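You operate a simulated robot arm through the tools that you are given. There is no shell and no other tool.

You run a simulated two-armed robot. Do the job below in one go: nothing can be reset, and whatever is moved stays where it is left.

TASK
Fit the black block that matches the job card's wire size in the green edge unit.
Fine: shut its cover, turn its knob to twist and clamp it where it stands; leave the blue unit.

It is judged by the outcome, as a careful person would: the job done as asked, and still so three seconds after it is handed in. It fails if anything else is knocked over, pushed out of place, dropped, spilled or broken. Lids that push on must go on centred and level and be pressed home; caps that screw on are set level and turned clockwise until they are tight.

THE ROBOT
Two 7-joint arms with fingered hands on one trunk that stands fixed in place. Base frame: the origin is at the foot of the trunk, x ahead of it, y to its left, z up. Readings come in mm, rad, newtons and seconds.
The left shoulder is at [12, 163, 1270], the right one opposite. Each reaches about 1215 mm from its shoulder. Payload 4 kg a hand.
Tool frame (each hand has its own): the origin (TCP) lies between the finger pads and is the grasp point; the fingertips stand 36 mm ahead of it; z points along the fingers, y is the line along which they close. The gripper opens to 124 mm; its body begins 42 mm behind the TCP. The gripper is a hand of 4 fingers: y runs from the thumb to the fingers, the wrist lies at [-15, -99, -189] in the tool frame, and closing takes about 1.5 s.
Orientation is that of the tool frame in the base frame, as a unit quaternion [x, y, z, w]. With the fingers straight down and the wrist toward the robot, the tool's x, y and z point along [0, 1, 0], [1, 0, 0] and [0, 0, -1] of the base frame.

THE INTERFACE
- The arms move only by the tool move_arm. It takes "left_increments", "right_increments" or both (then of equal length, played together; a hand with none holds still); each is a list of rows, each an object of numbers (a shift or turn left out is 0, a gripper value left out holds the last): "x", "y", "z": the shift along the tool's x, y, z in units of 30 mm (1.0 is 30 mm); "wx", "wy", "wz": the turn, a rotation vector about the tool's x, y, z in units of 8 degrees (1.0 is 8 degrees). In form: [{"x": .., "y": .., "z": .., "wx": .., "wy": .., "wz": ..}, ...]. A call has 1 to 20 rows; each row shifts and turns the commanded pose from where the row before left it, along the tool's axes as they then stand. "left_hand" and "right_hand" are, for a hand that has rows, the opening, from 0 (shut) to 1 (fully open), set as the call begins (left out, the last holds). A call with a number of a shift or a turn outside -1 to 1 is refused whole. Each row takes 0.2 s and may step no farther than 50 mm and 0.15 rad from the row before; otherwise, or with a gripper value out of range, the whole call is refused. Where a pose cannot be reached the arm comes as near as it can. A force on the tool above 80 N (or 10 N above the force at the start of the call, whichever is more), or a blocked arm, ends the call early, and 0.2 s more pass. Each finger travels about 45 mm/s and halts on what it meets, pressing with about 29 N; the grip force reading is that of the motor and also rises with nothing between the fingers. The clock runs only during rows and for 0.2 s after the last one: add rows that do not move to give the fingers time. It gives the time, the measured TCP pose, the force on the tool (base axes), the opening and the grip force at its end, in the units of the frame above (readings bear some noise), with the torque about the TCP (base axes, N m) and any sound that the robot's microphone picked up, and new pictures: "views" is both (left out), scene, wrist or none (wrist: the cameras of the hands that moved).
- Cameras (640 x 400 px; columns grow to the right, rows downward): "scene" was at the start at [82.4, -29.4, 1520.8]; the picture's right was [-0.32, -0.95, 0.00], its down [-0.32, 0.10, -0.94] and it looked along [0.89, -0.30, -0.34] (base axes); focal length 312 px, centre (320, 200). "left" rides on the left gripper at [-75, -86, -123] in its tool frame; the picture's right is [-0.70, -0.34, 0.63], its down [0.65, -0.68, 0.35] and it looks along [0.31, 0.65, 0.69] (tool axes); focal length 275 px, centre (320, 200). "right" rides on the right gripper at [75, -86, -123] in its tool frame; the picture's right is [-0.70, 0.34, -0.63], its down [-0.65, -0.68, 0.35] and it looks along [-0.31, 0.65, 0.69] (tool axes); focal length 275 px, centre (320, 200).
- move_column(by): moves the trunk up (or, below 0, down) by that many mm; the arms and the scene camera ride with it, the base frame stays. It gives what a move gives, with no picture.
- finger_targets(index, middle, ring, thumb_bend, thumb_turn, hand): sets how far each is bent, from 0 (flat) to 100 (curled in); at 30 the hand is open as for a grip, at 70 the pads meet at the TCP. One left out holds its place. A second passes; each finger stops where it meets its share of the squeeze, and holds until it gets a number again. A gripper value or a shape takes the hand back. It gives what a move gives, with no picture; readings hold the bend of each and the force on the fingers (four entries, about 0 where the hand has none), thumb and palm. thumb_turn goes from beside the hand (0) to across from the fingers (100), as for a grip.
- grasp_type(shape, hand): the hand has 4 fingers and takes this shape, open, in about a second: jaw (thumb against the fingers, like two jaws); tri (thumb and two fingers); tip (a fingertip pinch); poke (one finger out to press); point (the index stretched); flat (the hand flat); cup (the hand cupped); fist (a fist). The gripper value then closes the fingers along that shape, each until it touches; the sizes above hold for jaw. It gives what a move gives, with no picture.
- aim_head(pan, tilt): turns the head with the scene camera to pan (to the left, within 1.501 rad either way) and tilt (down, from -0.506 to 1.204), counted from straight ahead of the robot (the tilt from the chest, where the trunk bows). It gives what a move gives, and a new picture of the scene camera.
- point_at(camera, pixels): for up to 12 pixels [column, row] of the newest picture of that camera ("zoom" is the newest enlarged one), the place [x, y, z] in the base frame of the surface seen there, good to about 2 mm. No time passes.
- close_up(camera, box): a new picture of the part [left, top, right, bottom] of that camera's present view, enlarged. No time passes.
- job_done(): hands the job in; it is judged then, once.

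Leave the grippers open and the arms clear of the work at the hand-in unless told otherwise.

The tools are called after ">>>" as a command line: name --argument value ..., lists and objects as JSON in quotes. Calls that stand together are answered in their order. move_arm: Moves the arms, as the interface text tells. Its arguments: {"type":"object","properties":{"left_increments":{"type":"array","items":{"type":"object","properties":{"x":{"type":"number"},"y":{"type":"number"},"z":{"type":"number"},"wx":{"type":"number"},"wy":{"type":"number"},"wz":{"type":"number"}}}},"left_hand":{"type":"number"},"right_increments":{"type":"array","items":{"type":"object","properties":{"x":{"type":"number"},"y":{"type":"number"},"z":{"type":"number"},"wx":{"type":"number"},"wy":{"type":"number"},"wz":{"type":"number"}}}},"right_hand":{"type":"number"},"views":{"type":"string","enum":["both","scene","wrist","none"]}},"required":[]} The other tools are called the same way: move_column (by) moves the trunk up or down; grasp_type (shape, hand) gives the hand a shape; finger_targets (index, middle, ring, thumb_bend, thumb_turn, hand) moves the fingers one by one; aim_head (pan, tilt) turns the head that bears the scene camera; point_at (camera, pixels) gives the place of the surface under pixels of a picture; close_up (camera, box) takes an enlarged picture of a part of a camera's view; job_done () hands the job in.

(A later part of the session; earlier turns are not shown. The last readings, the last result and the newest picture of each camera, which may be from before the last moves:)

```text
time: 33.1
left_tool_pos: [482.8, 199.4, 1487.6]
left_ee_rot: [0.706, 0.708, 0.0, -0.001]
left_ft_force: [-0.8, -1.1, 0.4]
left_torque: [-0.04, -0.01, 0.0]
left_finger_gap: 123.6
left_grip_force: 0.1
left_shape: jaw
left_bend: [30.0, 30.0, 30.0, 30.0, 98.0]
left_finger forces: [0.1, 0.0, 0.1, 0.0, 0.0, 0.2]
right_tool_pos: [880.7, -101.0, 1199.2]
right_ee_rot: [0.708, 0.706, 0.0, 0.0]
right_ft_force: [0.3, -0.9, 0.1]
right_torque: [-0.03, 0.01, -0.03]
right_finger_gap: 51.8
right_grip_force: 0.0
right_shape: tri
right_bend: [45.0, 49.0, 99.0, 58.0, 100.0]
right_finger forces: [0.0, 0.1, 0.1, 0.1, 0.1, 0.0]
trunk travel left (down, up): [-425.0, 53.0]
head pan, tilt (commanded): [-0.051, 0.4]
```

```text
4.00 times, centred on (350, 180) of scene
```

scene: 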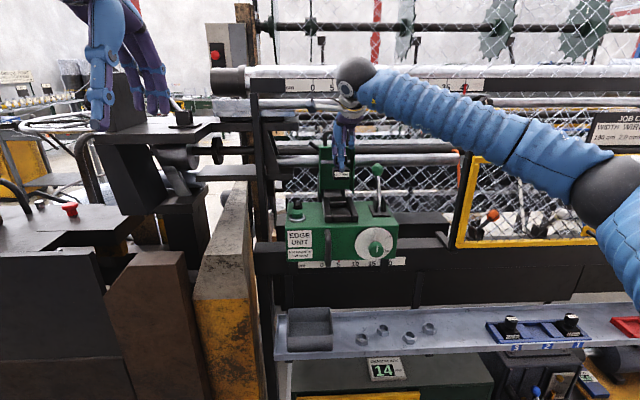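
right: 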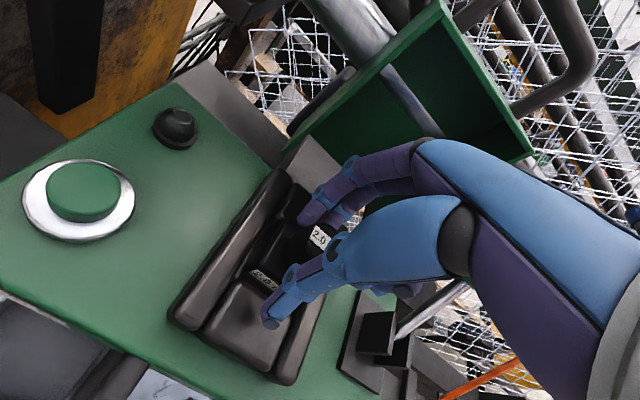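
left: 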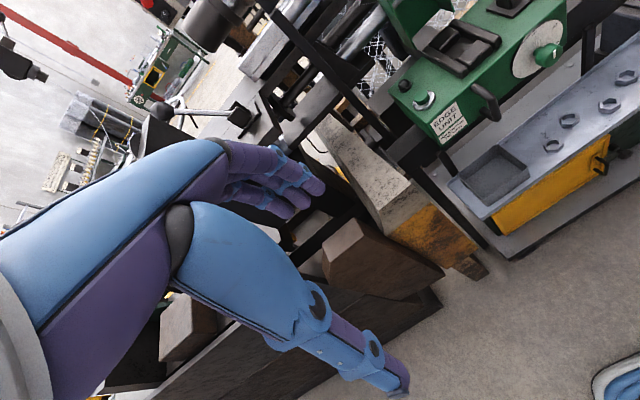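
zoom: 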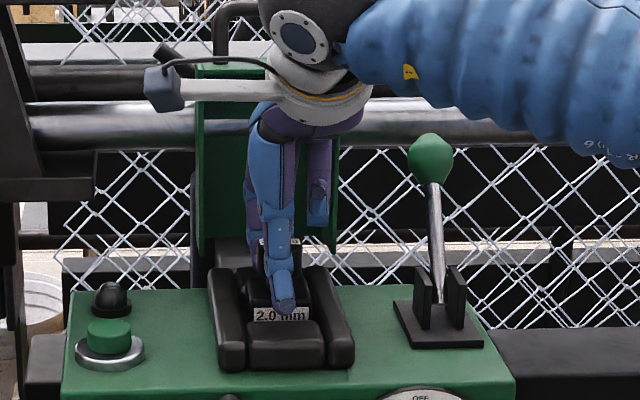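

Released. I'll raise the right hand straight up about 105 mm and check the block.

>>> move_arm --right_increments '[{"z": -0.5}, {"z": -1}, {"z": -1}, {"z": -1}, {}]' --views "both"

>>> close_up --camera "right" --box '[150, 200, 330, 360]'

>>> close_up --camera "scene" --box '[310, 130, 390, 230]'

```text
time: 34.3
left_tool_pos: [483.0, 197.7, 1486.4]
left_ee_rot: [0.707, 0.708, 0.0, -0.001]
left_ft_force: [-0.3, -0.4, 0.0]
left_torque: [-0.02, 0.02, -0.01]
left_finger_gap: 123.8
left_grip_force: 0.1
left_shape: jaw
left_bend: [30.0, 30.0, 30.0, 30.0, 98.0]
left_finger forces: [0.1, 0.0, 0.0, 0.1, 0.1, 0.0]
right_tool_pos: [880.1, -100.7, 1303.0]
right_ee_rot: [0.707, 0.707, 0.0, 0.0]
right_ft_force: [0.3, 0.6, -0.3]
right_torque: [-0.04, -0.02, 0.0]
right_finger_gap: 52.0
right_grip_force: 0.2
right_shape: tri
right_bend: [45.0, 49.0, 99.0, 58.0, 100.0]
right_finger forces: [0.0, 0.1, 0.0, 0.0, 0.0, 0.0]
trunk travel left (down, up): [-425.0, 53.0]
head pan, tilt (commanded): [-0.051, 0.4]
```

scene: 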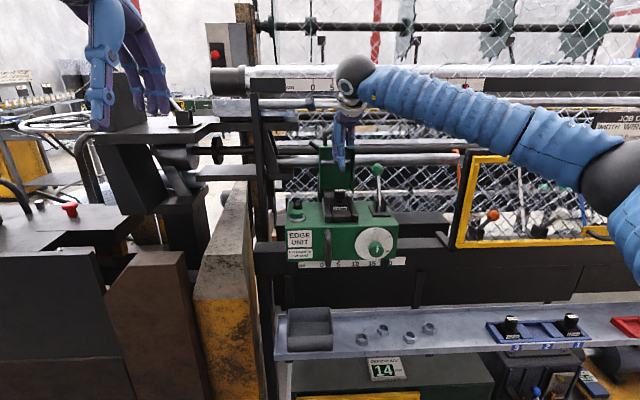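
right: 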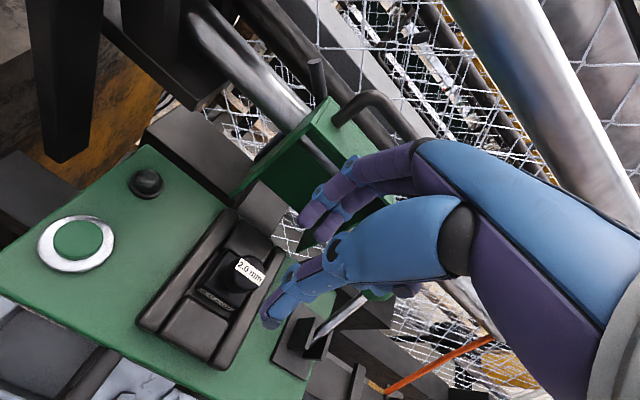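

```text
2.50 times, centred on (240, 280) of right
```

zoom: 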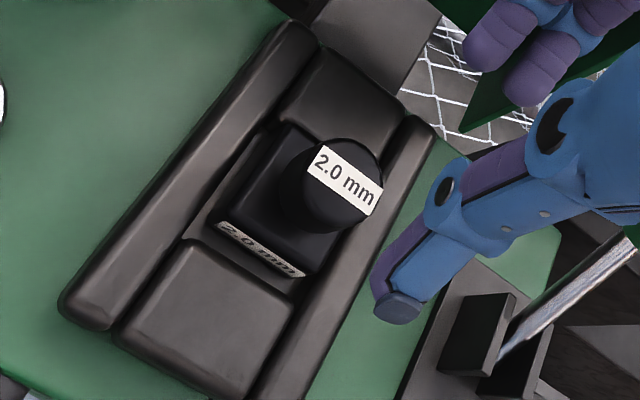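

```text
4.00 times, centred on (350, 180) of scene
```

zoom: 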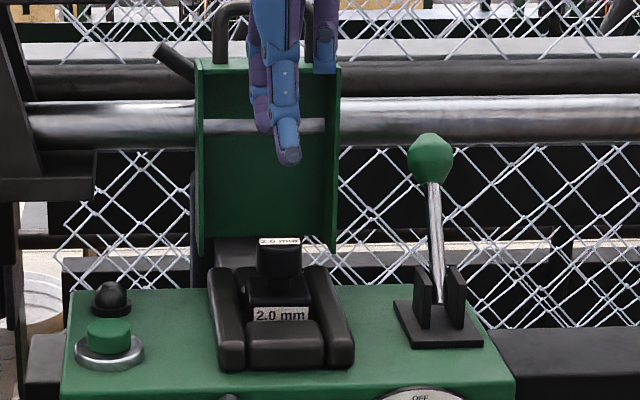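

The block sits squarely in the pocket. I'll check its heights for full seating and level.

>>> close_up --camera "right" --box '[150, 200, 330, 360]'

>>> point_at --camera "zoom" --pixels '[[345, 180], [325, 165], [365, 195], [260, 170], [235, 215], [290, 250], [262, 250], [215, 215], [205, 240], [330, 260], [300, 130], [320, 100]]'

```text
2.50 times, centred on (240, 280) of right
```

zoom: 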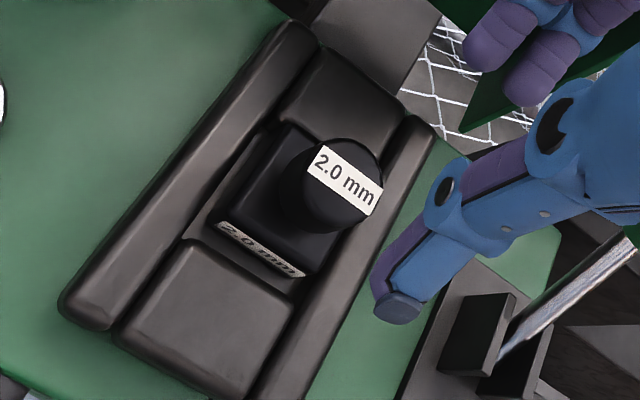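

```text
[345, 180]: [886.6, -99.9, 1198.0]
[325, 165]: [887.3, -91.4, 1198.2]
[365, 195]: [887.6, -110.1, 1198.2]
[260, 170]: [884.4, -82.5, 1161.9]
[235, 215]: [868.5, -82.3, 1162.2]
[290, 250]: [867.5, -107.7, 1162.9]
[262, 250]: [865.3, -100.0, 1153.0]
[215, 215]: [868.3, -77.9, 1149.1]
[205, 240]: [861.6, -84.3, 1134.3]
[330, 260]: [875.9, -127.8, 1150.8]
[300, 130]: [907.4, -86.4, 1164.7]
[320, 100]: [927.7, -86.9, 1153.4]
```

The block is fully seated (base top 1162 on a floor of 1135, knob top 1198, level). Next I'll clamp the unit, so nothing can slide while I shut the cover and turn the knob. I'll measure the lever, and the cover handle for later.

>>> close_up --camera "scene" --box '[320, 140, 400, 220]'

>>> point_at --camera "zoom" --pixels '[[430, 135], [430, 108], [405, 135], [455, 135], [430, 160], [435, 200], [438, 250], [445, 300], [415, 270], [460, 265], [400, 310], [470, 320]]'

>>> point_at --camera "right" --pixels '[[340, 112], [358, 98], [380, 95], [400, 108], [422, 133], [330, 100], [300, 160], [345, 150], [320, 330], [345, 312], [310, 70], [230, 60]]'

```text
5.00 times, centred on (360, 180) of scene
```

zoom: 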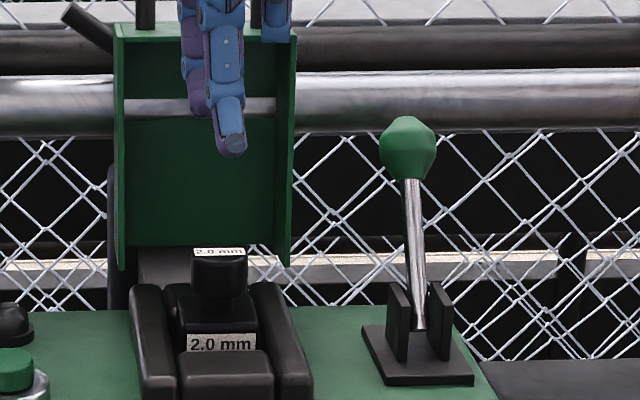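

```text
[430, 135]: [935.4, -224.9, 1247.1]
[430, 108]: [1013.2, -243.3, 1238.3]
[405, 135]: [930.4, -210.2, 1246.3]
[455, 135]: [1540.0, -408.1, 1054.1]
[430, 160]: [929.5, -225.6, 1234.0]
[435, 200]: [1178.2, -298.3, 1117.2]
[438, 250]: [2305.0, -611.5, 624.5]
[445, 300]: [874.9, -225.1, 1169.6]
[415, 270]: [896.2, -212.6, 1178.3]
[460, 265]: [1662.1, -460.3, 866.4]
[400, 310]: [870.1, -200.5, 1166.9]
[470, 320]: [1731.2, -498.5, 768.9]
```

```text
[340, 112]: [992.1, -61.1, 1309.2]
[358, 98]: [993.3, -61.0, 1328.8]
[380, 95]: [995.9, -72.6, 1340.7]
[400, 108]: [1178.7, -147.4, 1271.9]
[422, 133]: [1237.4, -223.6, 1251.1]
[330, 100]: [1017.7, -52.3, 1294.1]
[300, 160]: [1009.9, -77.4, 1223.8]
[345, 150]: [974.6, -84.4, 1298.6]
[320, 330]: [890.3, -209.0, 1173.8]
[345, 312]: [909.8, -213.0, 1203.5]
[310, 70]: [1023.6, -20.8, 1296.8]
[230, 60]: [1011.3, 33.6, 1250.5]
```

The ball's centre is about (943, −214, 1235), r≈16. There is also a short black rod near the cover's back-left corner; I'll look at that more closely before touching the cover.

>>> close_up --camera "right" --box '[200, 30, 440, 230]'

>>> close_up --camera "scene" --box '[300, 120, 370, 200]'

>>> close_up --camera "left" --box '[360, 0, 600, 180]'

```text
2.00 times, centred on (320, 130) of right
```

zoom: 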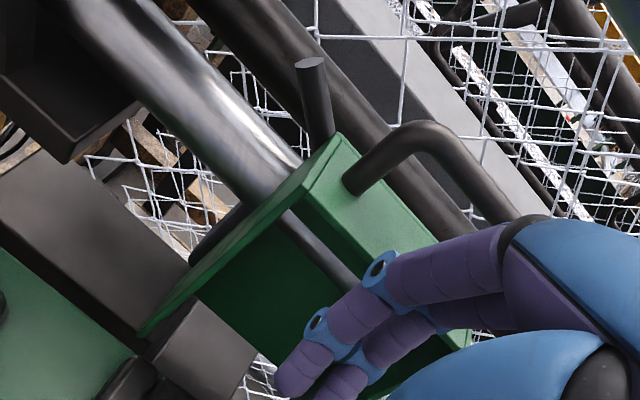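

```text
5.00 times, centred on (335, 160) of scene
```

zoom: 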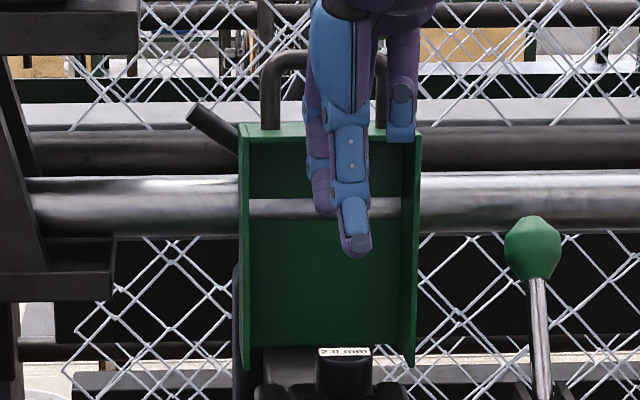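

```text
2.22 times, centred on (480, 90) of left
```

zoom: 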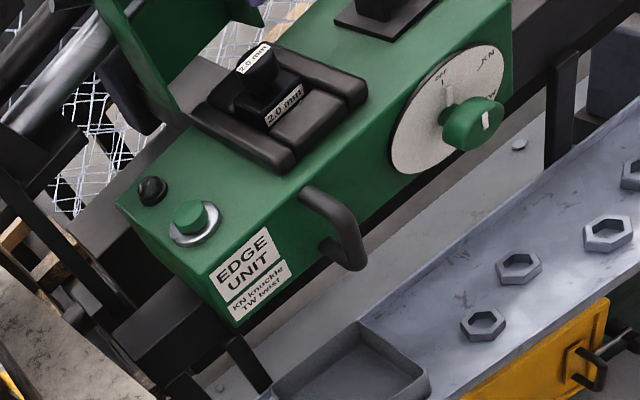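

>>> close_up --camera "right" --box '[310, 40, 390, 120]'

>>> point_at --camera "zoom" --pixels '[[260, 85], [275, 110], [285, 150], [295, 190], [300, 215], [345, 270], [420, 230], [470, 200], [560, 190], [310, 300], [100, 150], [150, 330]]'

>>> close_up --camera "scene" --box '[315, 130, 355, 170]'

>>> point_at --camera "zoom" --pixels '[[155, 110], [190, 145], [215, 165], [235, 180], [130, 60], [160, 250], [250, 340], [260, 130], [300, 120], [270, 60], [400, 30], [480, 120]]'

```text
5.00 times, centred on (350, 80) of right
```

zoom: 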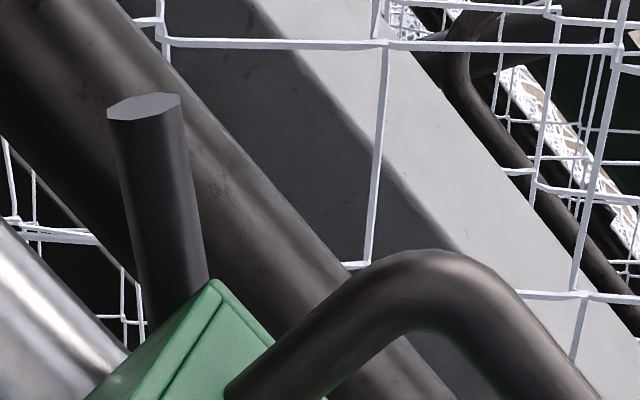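

```text
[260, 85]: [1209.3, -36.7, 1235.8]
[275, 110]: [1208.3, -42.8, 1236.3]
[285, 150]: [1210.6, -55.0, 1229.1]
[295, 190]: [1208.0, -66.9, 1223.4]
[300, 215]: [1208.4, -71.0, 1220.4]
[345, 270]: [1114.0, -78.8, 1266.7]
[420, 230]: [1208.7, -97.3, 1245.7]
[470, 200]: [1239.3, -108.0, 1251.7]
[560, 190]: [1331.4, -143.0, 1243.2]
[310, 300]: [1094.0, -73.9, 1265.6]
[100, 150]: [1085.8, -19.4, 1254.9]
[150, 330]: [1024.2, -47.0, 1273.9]
```

```text
10.00 times, centred on (335, 150) of scene
```

zoom: 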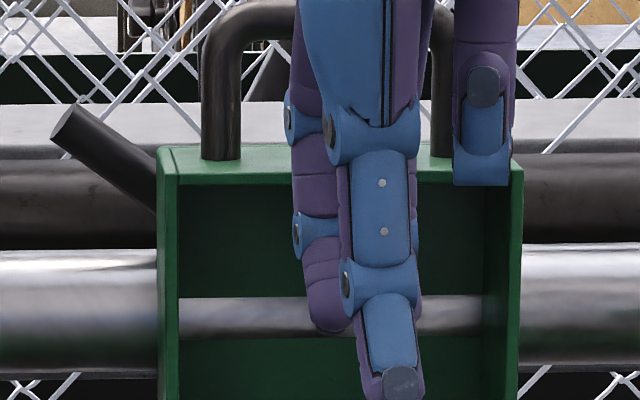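

```text
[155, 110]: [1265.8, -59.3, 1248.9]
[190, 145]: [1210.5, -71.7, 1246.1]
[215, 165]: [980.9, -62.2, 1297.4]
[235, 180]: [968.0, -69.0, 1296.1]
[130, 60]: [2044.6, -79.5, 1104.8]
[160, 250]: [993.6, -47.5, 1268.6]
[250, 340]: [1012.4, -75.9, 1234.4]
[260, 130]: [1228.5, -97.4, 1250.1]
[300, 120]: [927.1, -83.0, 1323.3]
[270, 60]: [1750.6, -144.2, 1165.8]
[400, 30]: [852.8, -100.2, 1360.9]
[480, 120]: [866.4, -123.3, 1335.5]
```

>>> point_at --camera "zoom" --pixels '[[70, 125], [90, 140], [110, 160], [130, 180], [145, 195], [80, 320], [330, 310], [440, 310], [220, 100], [215, 50], [440, 130], [580, 300]]'

>>> close_up --camera "right" --box '[310, 40, 390, 120]'

>>> point_at --camera "zoom" --pixels '[[145, 105], [155, 150], [170, 250], [190, 280], [300, 350], [370, 290], [430, 275], [500, 310], [570, 380], [60, 310], [100, 40], [240, 320]]'

```text
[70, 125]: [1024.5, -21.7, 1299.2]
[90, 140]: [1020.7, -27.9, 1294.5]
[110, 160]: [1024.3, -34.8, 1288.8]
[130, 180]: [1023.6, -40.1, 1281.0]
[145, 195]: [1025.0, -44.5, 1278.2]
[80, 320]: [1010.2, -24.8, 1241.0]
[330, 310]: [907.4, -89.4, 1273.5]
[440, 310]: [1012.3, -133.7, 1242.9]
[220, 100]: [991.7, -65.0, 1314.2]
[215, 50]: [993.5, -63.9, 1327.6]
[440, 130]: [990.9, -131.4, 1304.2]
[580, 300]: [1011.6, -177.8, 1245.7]
```

```text
5.00 times, centred on (350, 80) of right
```

zoom: 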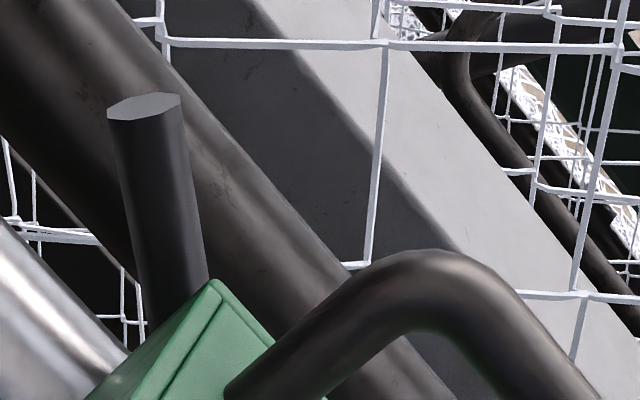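

```text
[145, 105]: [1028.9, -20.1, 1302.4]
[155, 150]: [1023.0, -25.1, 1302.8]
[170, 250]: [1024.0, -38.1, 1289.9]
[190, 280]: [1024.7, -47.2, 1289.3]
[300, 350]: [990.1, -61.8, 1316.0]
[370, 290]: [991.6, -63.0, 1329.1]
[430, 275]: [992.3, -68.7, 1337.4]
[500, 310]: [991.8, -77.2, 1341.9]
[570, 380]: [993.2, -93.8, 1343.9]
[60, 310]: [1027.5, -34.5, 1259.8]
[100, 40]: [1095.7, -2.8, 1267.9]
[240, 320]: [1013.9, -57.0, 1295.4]
```

The rod and pipe are fixed machine parts behind the cover, at x≥1005, below z≈1303; I'll keep clear of them. The handle bar is at (992, −64…−132, ≈1337). Now the clamp lever: I move the right hand over the ball, staying at z≈1303.

>>> move_arm --right_increments '[{"x": -0.95}, {"x": -0.95}, {"x": -0.95}, {"x": -0.92}, {"y": 0.7}, {"y": 0.7}, {"y": 0.67}, {}]' --right_hand 0.5

>>> close_up --camera "right" --box '[200, 190, 400, 350]'

>>> close_up --camera "scene" --box '[330, 90, 430, 220]'

```text
time: 36.1
left_tool_pos: [481.2, 199.2, 1488.3]
left_ee_rot: [0.707, 0.707, 0.0, 0.0]
left_ft_force: [0.3, -0.4, 0.0]
left_torque: [0.02, -0.02, -0.02]
left_finger_gap: 123.5
left_grip_force: 0.1
left_shape: jaw
left_bend: [30.0, 30.0, 30.0, 30.0, 98.0]
left_finger forces: [0.1, 0.0, 0.0, 0.0, 0.1, 0.0]
right_tool_pos: [942.5, -212.0, 1303.7]
right_ee_rot: [0.707, 0.707, 0.0, 0.0]
right_ft_force: [0.2, -0.5, 0.3]
right_torque: [0.0, 0.0, 0.0]
right_finger_gap: 61.8
right_grip_force: 0.1
right_shape: tri
right_bend: [42.0, 46.0, 99.0, 56.0, 100.0]
right_finger forces: [0.1, 0.0, 0.0, 0.0, 0.1, 0.0]
trunk travel left (down, up): [-425.0, 53.0]
head pan, tilt (commanded): [-0.051, 0.4]
```

scene: 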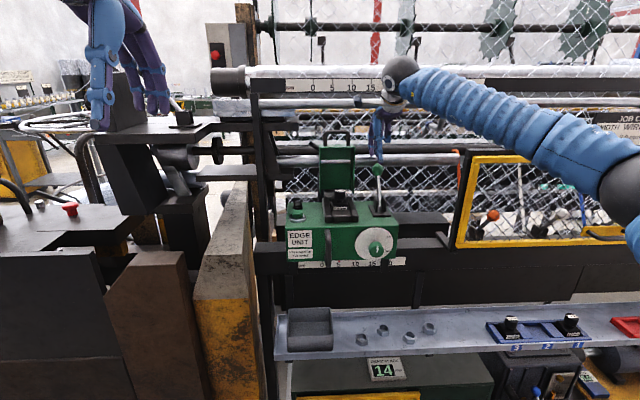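
right: 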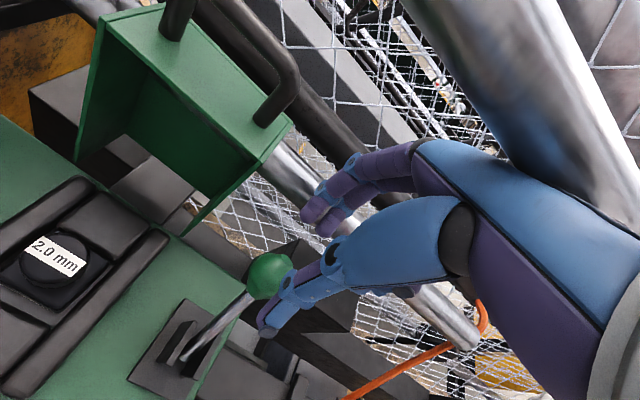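

```text
2.50 times, centred on (300, 270) of right
```

zoom: 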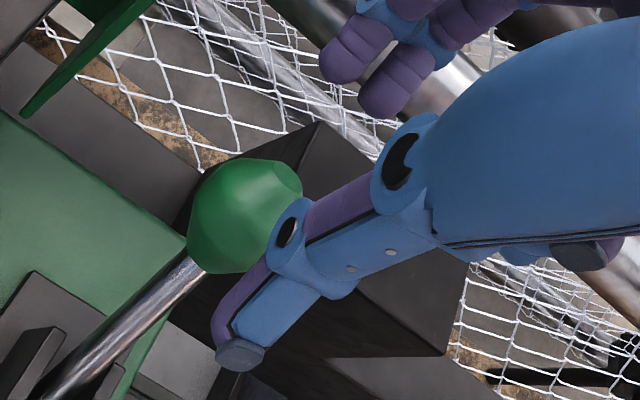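

```text
3.08 times, centred on (380, 155) of scene
```

zoom: 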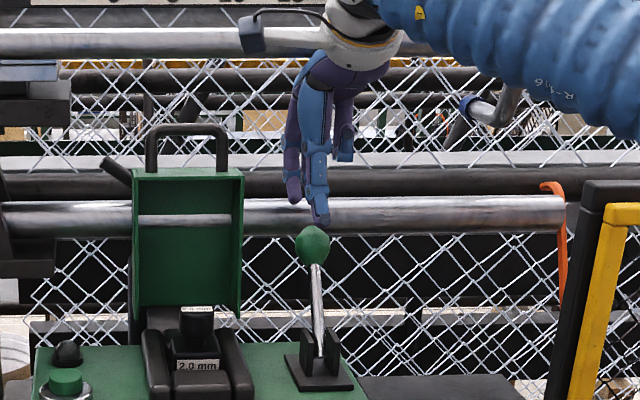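

I'll measure the ball from this wrist view to refine the hand's place over it.

>>> close_up --camera "right" --box '[200, 190, 400, 350]'

>>> point_at --camera "zoom" --pixels '[[240, 215], [215, 180], [260, 165], [285, 180], [195, 230], [220, 262], [275, 225], [245, 180], [225, 240], [190, 270], [150, 310], [100, 360]]'

```text
2.50 times, centred on (300, 270) of right
```

zoom: 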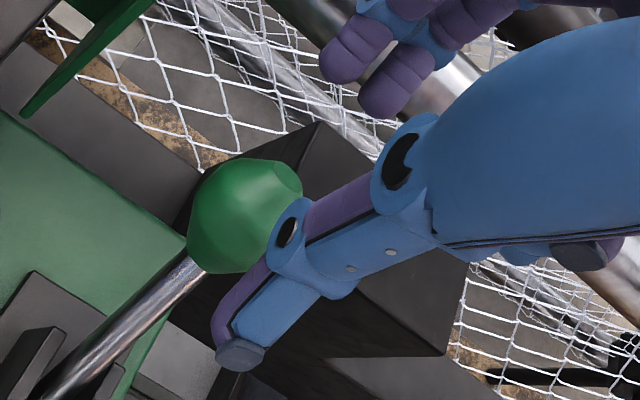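

```text
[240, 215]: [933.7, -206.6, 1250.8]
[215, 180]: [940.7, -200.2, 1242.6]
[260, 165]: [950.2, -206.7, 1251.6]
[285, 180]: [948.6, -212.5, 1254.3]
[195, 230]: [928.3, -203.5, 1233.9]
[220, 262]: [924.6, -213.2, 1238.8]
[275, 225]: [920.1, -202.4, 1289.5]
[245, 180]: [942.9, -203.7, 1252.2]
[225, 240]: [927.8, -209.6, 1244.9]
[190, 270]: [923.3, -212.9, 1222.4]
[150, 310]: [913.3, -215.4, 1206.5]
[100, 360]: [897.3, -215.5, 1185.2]
```

Ball centre ≈(940, −215, 1240). I'll shift 2 mm right and lower so the fingertips straddle the ball (TCP z≈1256).

>>> move_arm --right_increments '[{"x": -0.08, "z": 0.6}, {"z": 0.6}, {"z": 0.39}, {}]' --views "wrist"

>>> close_up --camera "scene" --box '[340, 120, 420, 220]'

```text
time: 37.1
left_tool_pos: [481.6, 199.6, 1486.9]
left_ee_rot: [0.706, 0.708, 0.001, 0.0]
left_ft_force: [-0.1, 0.2, 0.6]
left_torque: [-0.01, 0.02, 0.05]
left_finger_gap: 123.6
left_grip_force: 0.2
left_shape: jaw
left_bend: [30.0, 30.0, 30.0, 30.0, 98.0]
left_finger forces: [0.0, 0.1, 0.0, 0.1, 0.0, 0.0]
right_tool_pos: [942.2, -214.3, 1256.4]
right_ee_rot: [0.707, 0.707, 0.0, 0.0]
right_ft_force: [1.0, -1.2, -0.4]
right_torque: [0.02, 0.01, -0.01]
right_finger_gap: 61.4
right_grip_force: 0.1
right_shape: tri
right_bend: [42.0, 46.0, 99.0, 56.0, 100.0]
right_finger forces: [0.0, 0.1, 0.1, 0.0, 0.0, 0.0]
trunk travel left (down, up): [-425.0, 53.0]
head pan, tilt (commanded): [-0.051, 0.4]
```

right: 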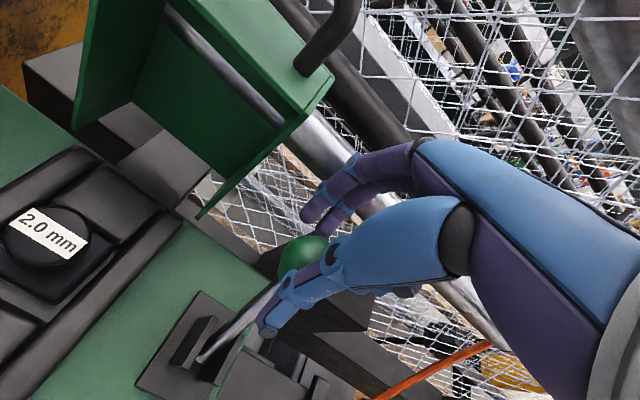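

```text
4.00 times, centred on (380, 170) of scene
```

zoom: 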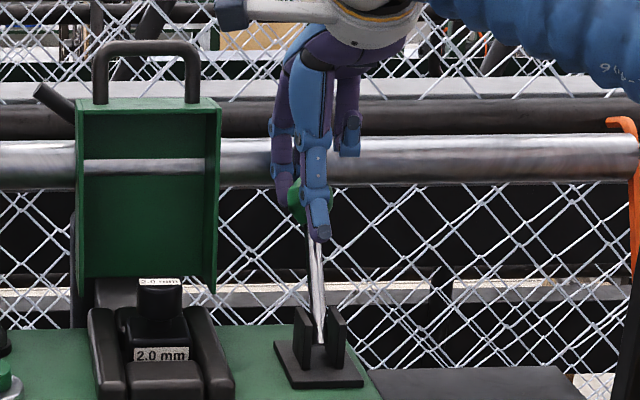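

The ball sits between thumb and fingers. I'll narrow the cage to about 40 mm and pull the lever toward the robot following its arc, first half.

>>> move_arm --right_increments '[{}, {}, {}, {}, {"y": -0.38, "z": -0.13}, {"y": -0.38, "z": -0.1}, {"y": -0.38, "z": -0.07}, {"y": -0.38, "z": -0.03}, {"y": -0.38}, {}]' --right_hand 0.3

>>> close_up --camera "scene" --box '[340, 120, 420, 220]'

```text
time: 39.3
left_tool_pos: [481.7, 199.8, 1487.5]
left_ee_rot: [0.707, 0.707, 0.0, -0.001]
left_ft_force: [0.9, 0.7, 0.6]
left_torque: [-0.01, 0.0, -0.03]
left_finger_gap: 123.5
left_grip_force: 0.1
left_shape: jaw
left_bend: [30.0, 30.0, 30.0, 30.0, 98.0]
left_finger forces: [0.0, 0.0, 0.0, 0.0, 0.0, 0.1]
right_tool_pos: [885.3, -214.9, 1264.8]
right_ee_rot: [0.707, 0.707, -0.001, -0.001]
right_ft_force: [2.2, -0.3, -0.1]
right_torque: [-0.03, -0.04, 0.02]
right_finger_gap: 38.2
right_grip_force: 0.1
right_shape: tri
right_bend: [51.0, 54.0, 99.0, 62.0, 100.0]
right_finger forces: [1.0, 0.8, 0.1, 0.1, 0.1, 0.0]
trunk travel left (down, up): [-425.0, 53.0]
head pan, tilt (commanded): [-0.051, 0.4]
```

scene: 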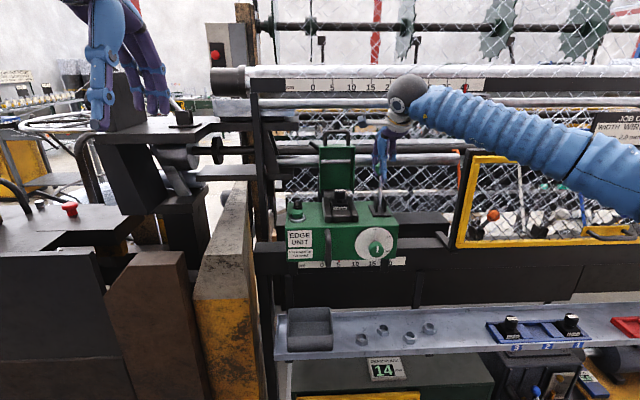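
right: 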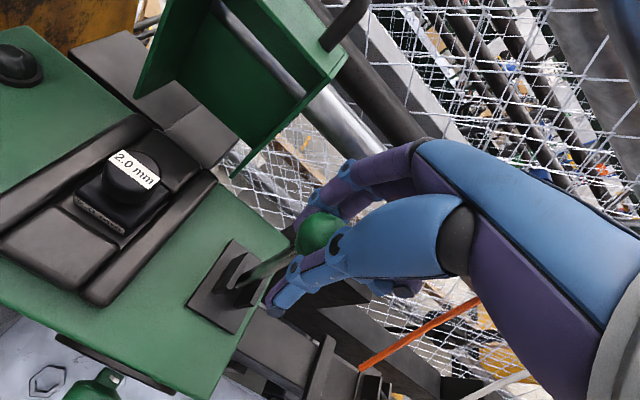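

```text
4.00 times, centred on (380, 170) of scene
```

zoom: 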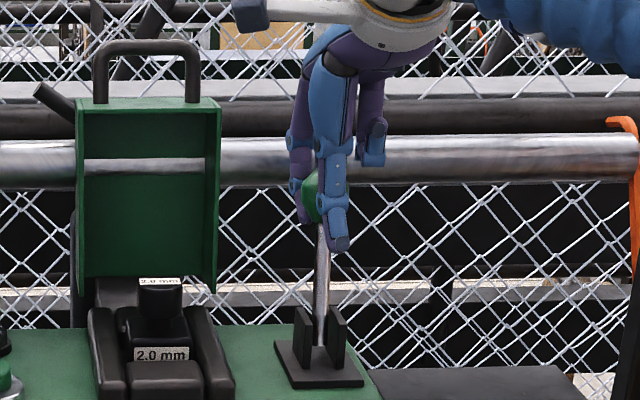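

The lever swings easily (about 2 N) and is now upright. I'll continue the arc toward the robot.

>>> move_arm --right_increments '[{"y": -0.38, "z": 0.02}, {"y": -0.38, "z": 0.04}, {"y": -0.38, "z": 0.07}, {"y": -0.38, "z": 0.1}, {"y": -0.38, "z": 0.12}, {}]'

>>> close_up --camera "scene" --box '[340, 120, 420, 220]'

```text
time: 40.7
left_tool_pos: [480.7, 198.0, 1487.8]
left_ee_rot: [0.708, 0.707, 0.0, 0.0]
left_ft_force: [-0.1, 0.8, -0.6]
left_torque: [0.0, 0.0, 0.01]
left_finger_gap: 123.8
left_grip_force: 0.0
left_shape: jaw
left_bend: [30.0, 30.0, 30.0, 30.0, 98.0]
left_finger forces: [0.1, 0.0, 0.0, 0.0, 0.1, 0.0]
right_tool_pos: [828.0, -215.0, 1256.1]
right_ee_rot: [0.708, 0.706, 0.001, 0.0]
right_ft_force: [-2.1, 0.5, 4.6]
right_torque: [-0.05, -0.57, 0.02]
right_finger_gap: 36.8
right_grip_force: 28.4
right_shape: tri
right_bend: [57.0, 58.0, 100.0, 58.0, 100.0]
right_finger forces: [15.2, 15.2, 0.0, 0.1, 32.1, 0.1]
trunk travel left (down, up): [-425.0, 53.0]
head pan, tilt (commanded): [-0.051, 0.4]
```

scene: 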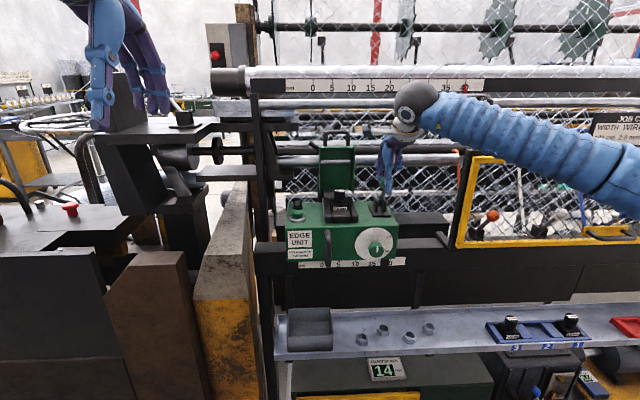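
right: 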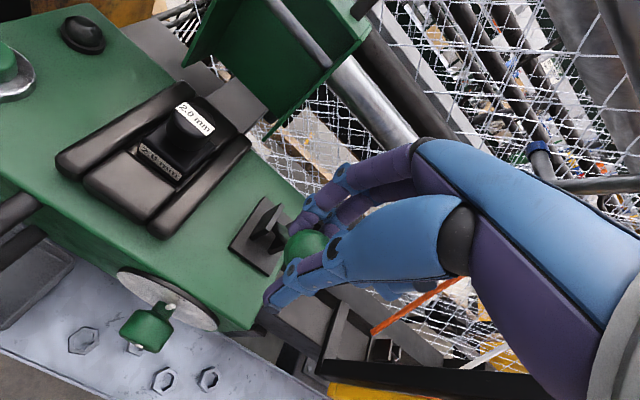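

```text
4.00 times, centred on (380, 170) of scene
```

zoom: 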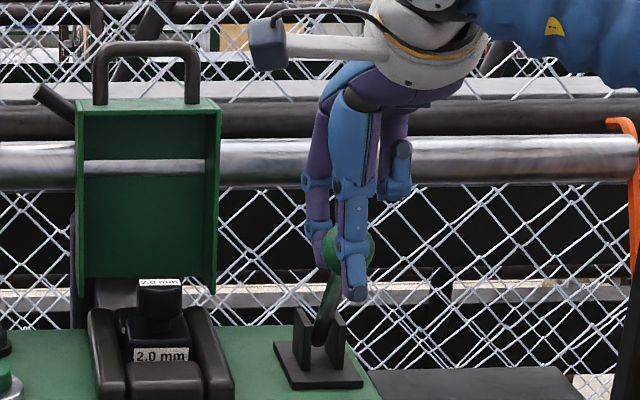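

The lever now leans toward me, held in the grip with little force. I'll push it a bit further to find its stop.

>>> move_arm --right_increments '[{"y": -0.2, "z": 0.1}, {"y": -0.2, "z": 0.12}, {}]' --views "none"

```text
time: 41.5
left_tool_pos: [480.9, 199.6, 1487.7]
left_ee_rot: [0.706, 0.708, -0.001, 0.001]
left_ft_force: [-0.8, 0.8, 1.1]
left_torque: [0.01, -0.01, 0.01]
left_finger_gap: 124.0
left_grip_force: 0.1
left_shape: jaw
left_bend: [30.0, 30.0, 30.0, 30.0, 98.0]
left_finger forces: [0.1, 0.0, 0.0, 0.1, 0.0, 0.1]
right_tool_pos: [816.1, -214.6, 1252.6]
right_ee_rot: [0.708, 0.706, 0.002, 0.002]
right_ft_force: [15.1, -2.2, 28.8]
right_torque: [-0.05, -1.15, 0.01]
right_finger_gap: 32.4
right_grip_force: 28.9
right_shape: tri
right_bend: [55.0, 55.0, 100.0, 61.0, 100.0]
right_finger forces: [17.6, 24.3, 0.0, 0.0, 28.5, 0.1]
trunk travel left (down, up): [-425.0, 53.0]
head pan, tilt (commanded): [-0.051, 0.4]
```

Resistance has risen (15 N back, 29 N up), so the lever is at its stop. I'll ease back, open the hand and raise it, then check where the lever stays.

>>> move_arm --right_increments '[{"y": 0.1, "z": -0.1}, {}, {}, {}, {}]' --right_hand 0.55 --views "wrist"

>>> move_arm --right_increments '[{"z": -0.7}, {"z": -1}, {"z": -1}, {}]'

>>> close_up --camera "scene" --box '[340, 120, 420, 220]'

>>> point_at --camera "zoom" --pixels '[[350, 245], [340, 240], [360, 255], [350, 225], [330, 300], [325, 320], [335, 235], [365, 240], [345, 260], [320, 340], [338, 280], [310, 300]]'

```text
time: 42.7
left_tool_pos: [481.8, 198.7, 1487.1]
left_ee_rot: [0.706, 0.708, 0.0, 0.001]
left_ft_force: [0.0, 0.3, 0.3]
left_torque: [0.03, -0.01, 0.04]
left_finger_gap: 123.7
left_grip_force: 0.0
left_shape: jaw
left_bend: [30.0, 30.0, 30.0, 30.0, 98.0]
left_finger forces: [0.0, 0.1, 0.0, 0.0, 0.0, 0.1]
right_tool_pos: [820.9, -214.1, 1251.8]
right_ee_rot: [0.706, 0.708, 0.0, 0.0]
right_ft_force: [-0.3, -0.2, 0.7]
right_torque: [-0.04, -0.04, 0.0]
right_finger_gap: 67.9
right_grip_force: 0.1
right_shape: tri
right_bend: [40.0, 44.0, 99.0, 54.0, 100.0]
right_finger forces: [0.1, 0.0, 0.0, 0.0, 0.0, 0.1]
trunk travel left (down, up): [-425.0, 53.0]
head pan, tilt (commanded): [-0.051, 0.4]
```

right: 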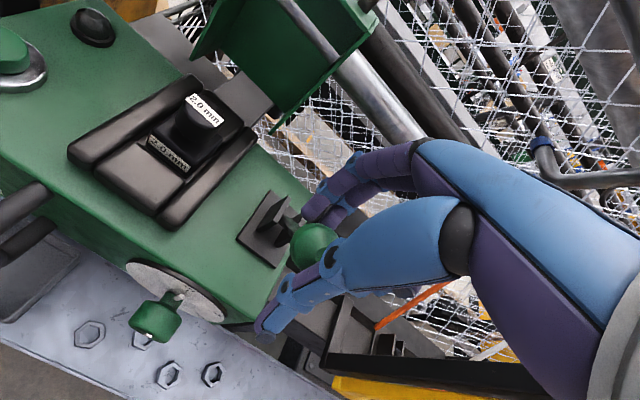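

```text
time: 43.7
left_tool_pos: [482.1, 197.9, 1487.1]
left_ee_rot: [0.706, 0.708, -0.001, -0.001]
left_ft_force: [0.3, 0.2, 0.5]
left_torque: [0.02, 0.01, 0.0]
left_finger_gap: 123.7
left_grip_force: 0.1
left_shape: jaw
left_bend: [30.0, 30.0, 30.0, 30.0, 98.0]
left_finger forces: [0.0, 0.0, 0.0, 0.0, 0.1, 0.1]
right_tool_pos: [820.4, -215.6, 1333.8]
right_ee_rot: [0.707, 0.707, -0.001, -0.001]
right_ft_force: [-0.2, -0.3, -0.1]
right_torque: [0.02, -0.01, -0.01]
right_finger_gap: 67.9
right_grip_force: 0.1
right_shape: tri
right_bend: [40.0, 44.0, 99.0, 54.0, 100.0]
right_finger forces: [0.0, 0.0, 0.0, 0.1, 0.0, 0.0]
trunk travel left (down, up): [-425.0, 53.0]
head pan, tilt (commanded): [-0.051, 0.4]
```

scene: 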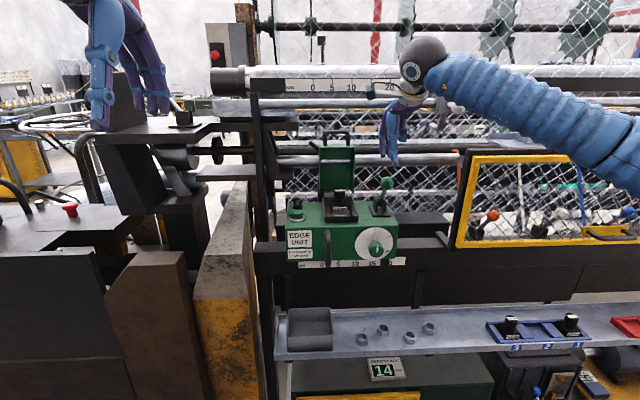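
right: 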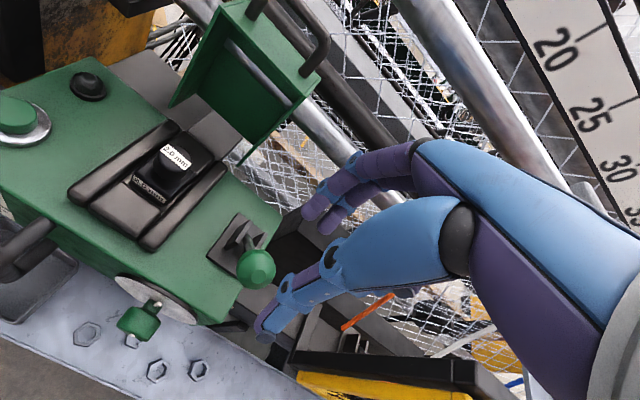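

```text
4.00 times, centred on (380, 170) of scene
```

zoom: 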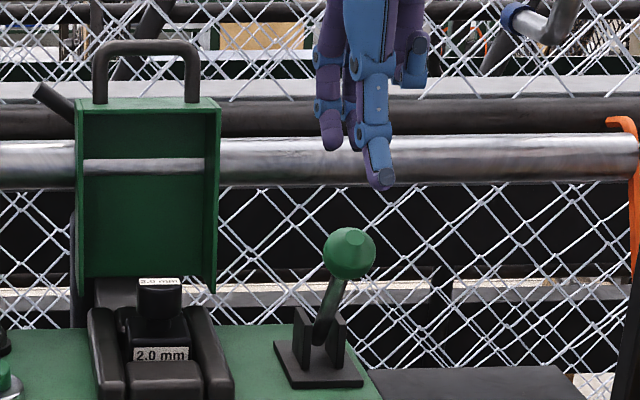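

```text
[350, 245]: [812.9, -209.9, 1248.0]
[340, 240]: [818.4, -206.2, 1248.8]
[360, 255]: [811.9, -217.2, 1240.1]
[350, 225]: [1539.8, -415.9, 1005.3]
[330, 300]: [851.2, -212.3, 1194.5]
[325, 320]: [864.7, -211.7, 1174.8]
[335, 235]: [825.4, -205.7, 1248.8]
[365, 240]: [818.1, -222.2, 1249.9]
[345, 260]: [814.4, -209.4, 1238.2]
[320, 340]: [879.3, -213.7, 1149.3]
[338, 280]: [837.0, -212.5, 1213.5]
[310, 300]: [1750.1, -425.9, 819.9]
```

The lever stays put, ball at about (827, −214, 1240), matching the blue unit's clamped lever. Next is the cover. I'll raise the right hand and look at what lies behind the handle (mesh, pipes).

>>> move_arm --right_increments '[{"z": -0.9}, {"z": -0.9}, {"x": 0.95}, {"x": 0.95}, {"x": 0.95}, {"x": 0.95}, {}]' --right_hand 0.38

>>> close_up --camera "right" --box '[200, 60, 400, 240]'

```text
time: 45.3
left_tool_pos: [481.8, 198.2, 1487.4]
left_ee_rot: [0.706, 0.708, -0.001, 0.0]
left_ft_force: [-0.2, -0.7, -0.9]
left_torque: [0.03, 0.0, 0.02]
left_finger_gap: 123.7
left_grip_force: 0.1
left_shape: jaw
left_bend: [30.0, 30.0, 30.0, 30.0, 98.0]
left_finger forces: [0.0, 0.1, 0.0, 0.0, 0.0, 0.0]
right_tool_pos: [818.8, -101.8, 1387.5]
right_ee_rot: [0.707, 0.707, 0.001, 0.0]
right_ft_force: [1.0, 0.6, 0.2]
right_torque: [-0.01, 0.0, 0.0]
right_finger_gap: 47.4
right_grip_force: 0.0
right_shape: tri
right_bend: [47.0, 51.0, 99.0, 59.0, 100.0]
right_finger forces: [0.0, 0.0, 0.0, 0.0, 0.0, 0.0]
trunk travel left (down, up): [-425.0, 53.0]
head pan, tilt (commanded): [-0.051, 0.4]
```

scene: 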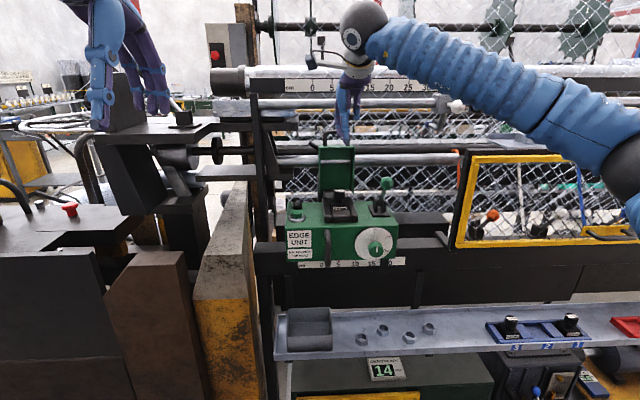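
right: 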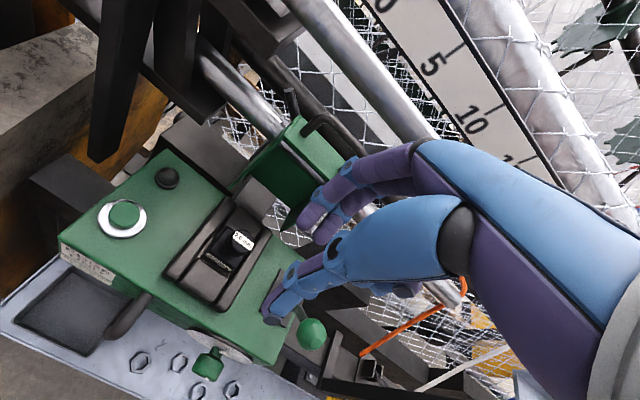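

```text
2.22 times, centred on (300, 150) of right
```

zoom: 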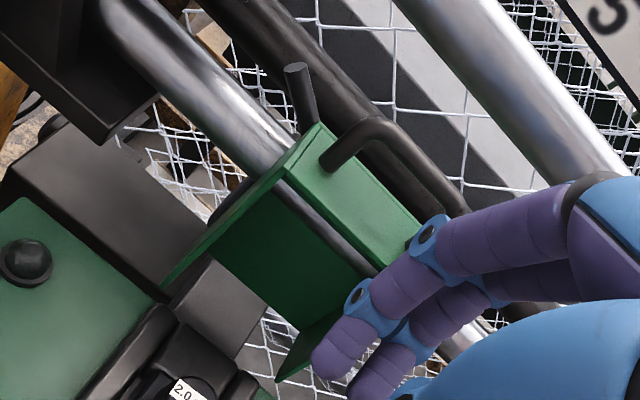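

>>> point_at --camera "zoom" --pixels '[[480, 60], [560, 130], [430, 10], [520, 80], [395, 60], [468, 130], [400, 110], [330, 60], [255, 340], [590, 60], [350, 130], [400, 150]]'

>>> point_at --camera "scene" --pixels '[[300, 102], [300, 85], [400, 85], [290, 132], [400, 102], [300, 70], [290, 148], [290, 158], [420, 132], [440, 118], [270, 140], [420, 148]]'

```text
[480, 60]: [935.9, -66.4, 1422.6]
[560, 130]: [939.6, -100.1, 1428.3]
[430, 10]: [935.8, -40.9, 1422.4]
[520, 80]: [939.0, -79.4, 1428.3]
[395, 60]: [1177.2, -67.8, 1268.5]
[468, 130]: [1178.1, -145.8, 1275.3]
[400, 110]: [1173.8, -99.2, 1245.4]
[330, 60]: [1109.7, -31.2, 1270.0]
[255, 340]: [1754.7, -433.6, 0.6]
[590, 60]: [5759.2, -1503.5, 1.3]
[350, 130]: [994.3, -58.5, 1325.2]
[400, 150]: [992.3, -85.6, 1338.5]
```

```text
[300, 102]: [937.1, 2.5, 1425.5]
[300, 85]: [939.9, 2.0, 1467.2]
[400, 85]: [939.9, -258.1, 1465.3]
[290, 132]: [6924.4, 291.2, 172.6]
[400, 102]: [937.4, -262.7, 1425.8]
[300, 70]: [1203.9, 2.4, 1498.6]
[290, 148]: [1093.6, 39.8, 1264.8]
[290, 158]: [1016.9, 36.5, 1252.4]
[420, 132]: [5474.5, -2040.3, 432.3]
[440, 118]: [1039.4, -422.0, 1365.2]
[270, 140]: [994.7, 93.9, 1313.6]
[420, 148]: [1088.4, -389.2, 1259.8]
```

Important: a silver bar and ruler run across at x≈937–940, z≈1425–1467, above and in front of the cover handle. A hand from straight above would hit it. I'll measure that bar fully before planning.

>>> close_up --camera "scene" --box '[260, 60, 440, 180]'

>>> point_at --camera "zoom" --pixels '[[100, 60], [100, 95], [100, 112], [100, 130], [100, 140], [100, 150], [100, 160], [100, 175], [60, 200], [140, 235], [140, 260], [430, 190]]'

```text
3.33 times, centred on (350, 120) of scene
```

zoom: 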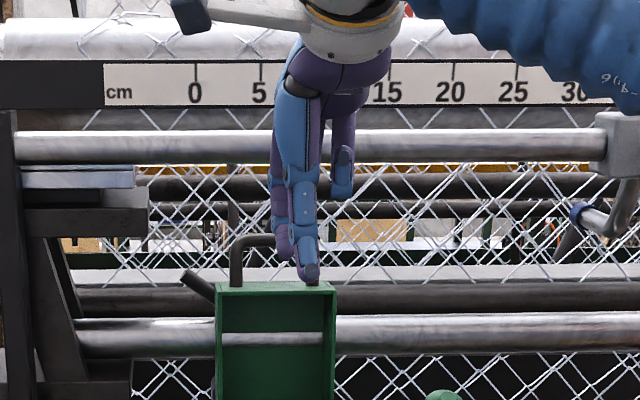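

```text
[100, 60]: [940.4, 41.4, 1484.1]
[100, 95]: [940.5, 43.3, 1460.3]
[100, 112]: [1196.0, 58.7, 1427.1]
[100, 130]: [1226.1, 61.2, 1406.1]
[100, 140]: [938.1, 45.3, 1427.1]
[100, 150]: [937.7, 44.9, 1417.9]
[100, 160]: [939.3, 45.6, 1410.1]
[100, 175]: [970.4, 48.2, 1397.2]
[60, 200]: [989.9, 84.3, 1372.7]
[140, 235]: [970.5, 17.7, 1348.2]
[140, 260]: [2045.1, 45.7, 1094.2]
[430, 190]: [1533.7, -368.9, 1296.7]
```

The silver bar's underside is at z≈1408 (x 937–963), so the handle must be reached from the front with the hand horizontal: thumb through the handle loop, fingers over the bar. That lets me drag it round its arc about the hinge (≈x 962, z 1154) without turning the hand. First I back off to x≈640 and turn the right hand to point forward.

>>> move_arm --right_increments '[{"y": -1}, {"y": -1}, {"y": -1}, {"y": -1}, {"y": -1}, {"y": -1}, {"wx": -0.9}, {"wx": -0.9}, {"wx": -0.9}, {"wx": -0.9}, {"wx": -0.9}]' --right_hand 0.25

```text
time: 47.7
left_tool_pos: [481.2, 198.6, 1486.9]
left_ee_rot: [0.706, 0.708, 0.0, 0.0]
left_ft_force: [0.1, 0.0, 0.1]
left_torque: [0.0, 0.01, 0.01]
left_finger_gap: 123.7
left_grip_force: 0.1
left_shape: jaw
left_bend: [30.0, 30.0, 30.0, 30.0, 98.0]
left_finger forces: [0.1, 0.0, 0.0, 0.0, 0.0, 0.1]
right_tool_pos: [639.7, -101.1, 1386.5]
right_ee_rot: [0.672, 0.672, 0.22, 0.219]
right_ft_force: [0.4, 0.5, -0.6]
right_torque: [-0.01, 0.0, -0.02]
right_finger_gap: 31.2
right_grip_force: 0.1
right_shape: tri
right_bend: [54.0, 57.0, 99.0, 63.0, 100.0]
right_finger forces: [0.1, 0.0, 0.1, 0.0, 0.1, 0.1]
trunk travel left (down, up): [-425.0, 53.0]
head pan, tilt (commanded): [-0.051, 0.4]
```

scene: 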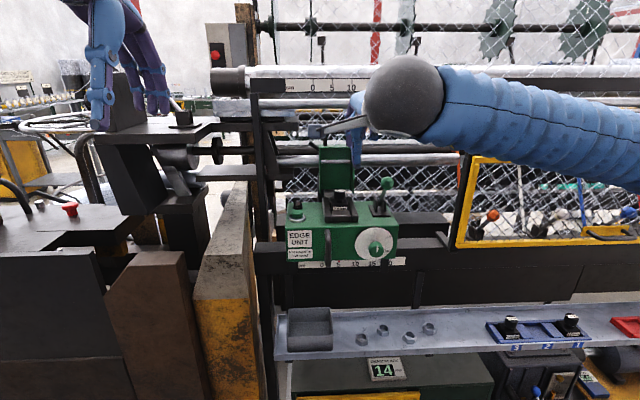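
right: 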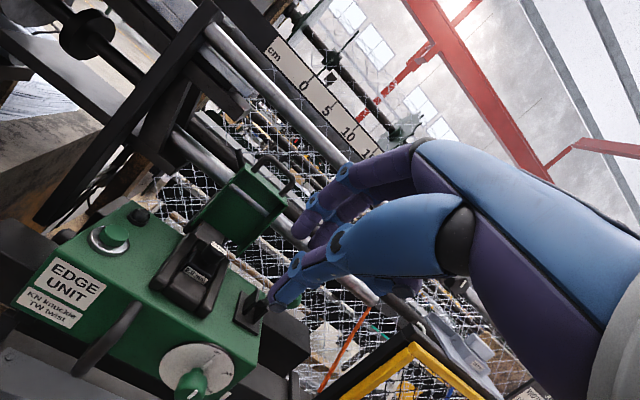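

The turn works, but the right forearm comes in from the right, where the clamped lever now stands. I'll measure the forearm's direction to judge whether it would touch the lever.

>>> point_at --camera "scene" --pixels '[[405, 95], [405, 60], [405, 130], [445, 100], [480, 110], [520, 120], [560, 130], [600, 140], [635, 150], [387, 184], [240, 190], [215, 260]]'

>>> aim_head --pan -0.6 --tilt 0.5

```text
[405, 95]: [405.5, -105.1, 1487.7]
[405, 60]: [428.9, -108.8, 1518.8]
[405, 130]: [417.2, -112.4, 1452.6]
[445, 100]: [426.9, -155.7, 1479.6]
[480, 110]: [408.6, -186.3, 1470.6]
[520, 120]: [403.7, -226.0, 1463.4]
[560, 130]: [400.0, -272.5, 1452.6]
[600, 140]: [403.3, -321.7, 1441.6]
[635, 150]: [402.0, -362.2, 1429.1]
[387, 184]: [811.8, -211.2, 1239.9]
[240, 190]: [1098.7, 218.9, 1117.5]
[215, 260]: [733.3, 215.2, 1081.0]
```

```text
time: 48.7
left_tool_pos: [480.4, 198.3, 1487.0]
left_ee_rot: [0.706, 0.708, 0.0, 0.001]
left_ft_force: [-0.4, 0.2, 0.0]
left_torque: [0.04, 0.01, -0.01]
left_finger_gap: 123.5
left_grip_force: 0.1
left_shape: jaw
left_bend: [30.0, 30.0, 30.0, 30.0, 98.0]
left_finger forces: [0.0, 0.0, 0.0, 0.0, 0.1, 0.1]
right_tool_pos: [639.6, -102.3, 1385.7]
right_ee_rot: [0.673, 0.672, 0.218, 0.218]
right_ft_force: [0.2, -0.3, 0.0]
right_torque: [0.04, 0.03, -0.02]
right_finger_gap: 31.0
right_grip_force: 0.0
right_shape: tri
right_bend: [54.0, 57.0, 99.0, 63.0, 100.0]
right_finger forces: [0.0, 0.1, 0.0, 0.0, 0.1, 0.1]
trunk travel left (down, up): [-425.0, 53.0]
head pan, tilt (commanded): [-0.6, 0.499]
```

scene: 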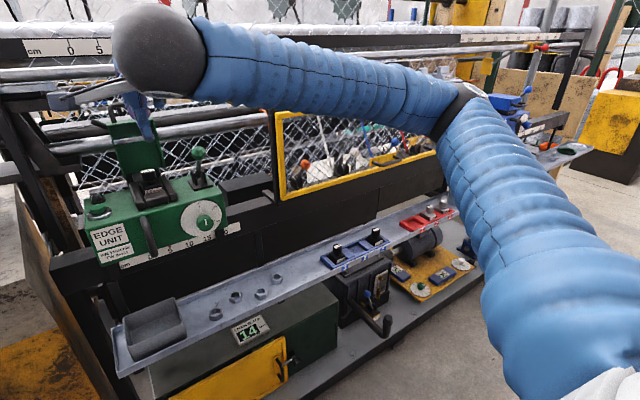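

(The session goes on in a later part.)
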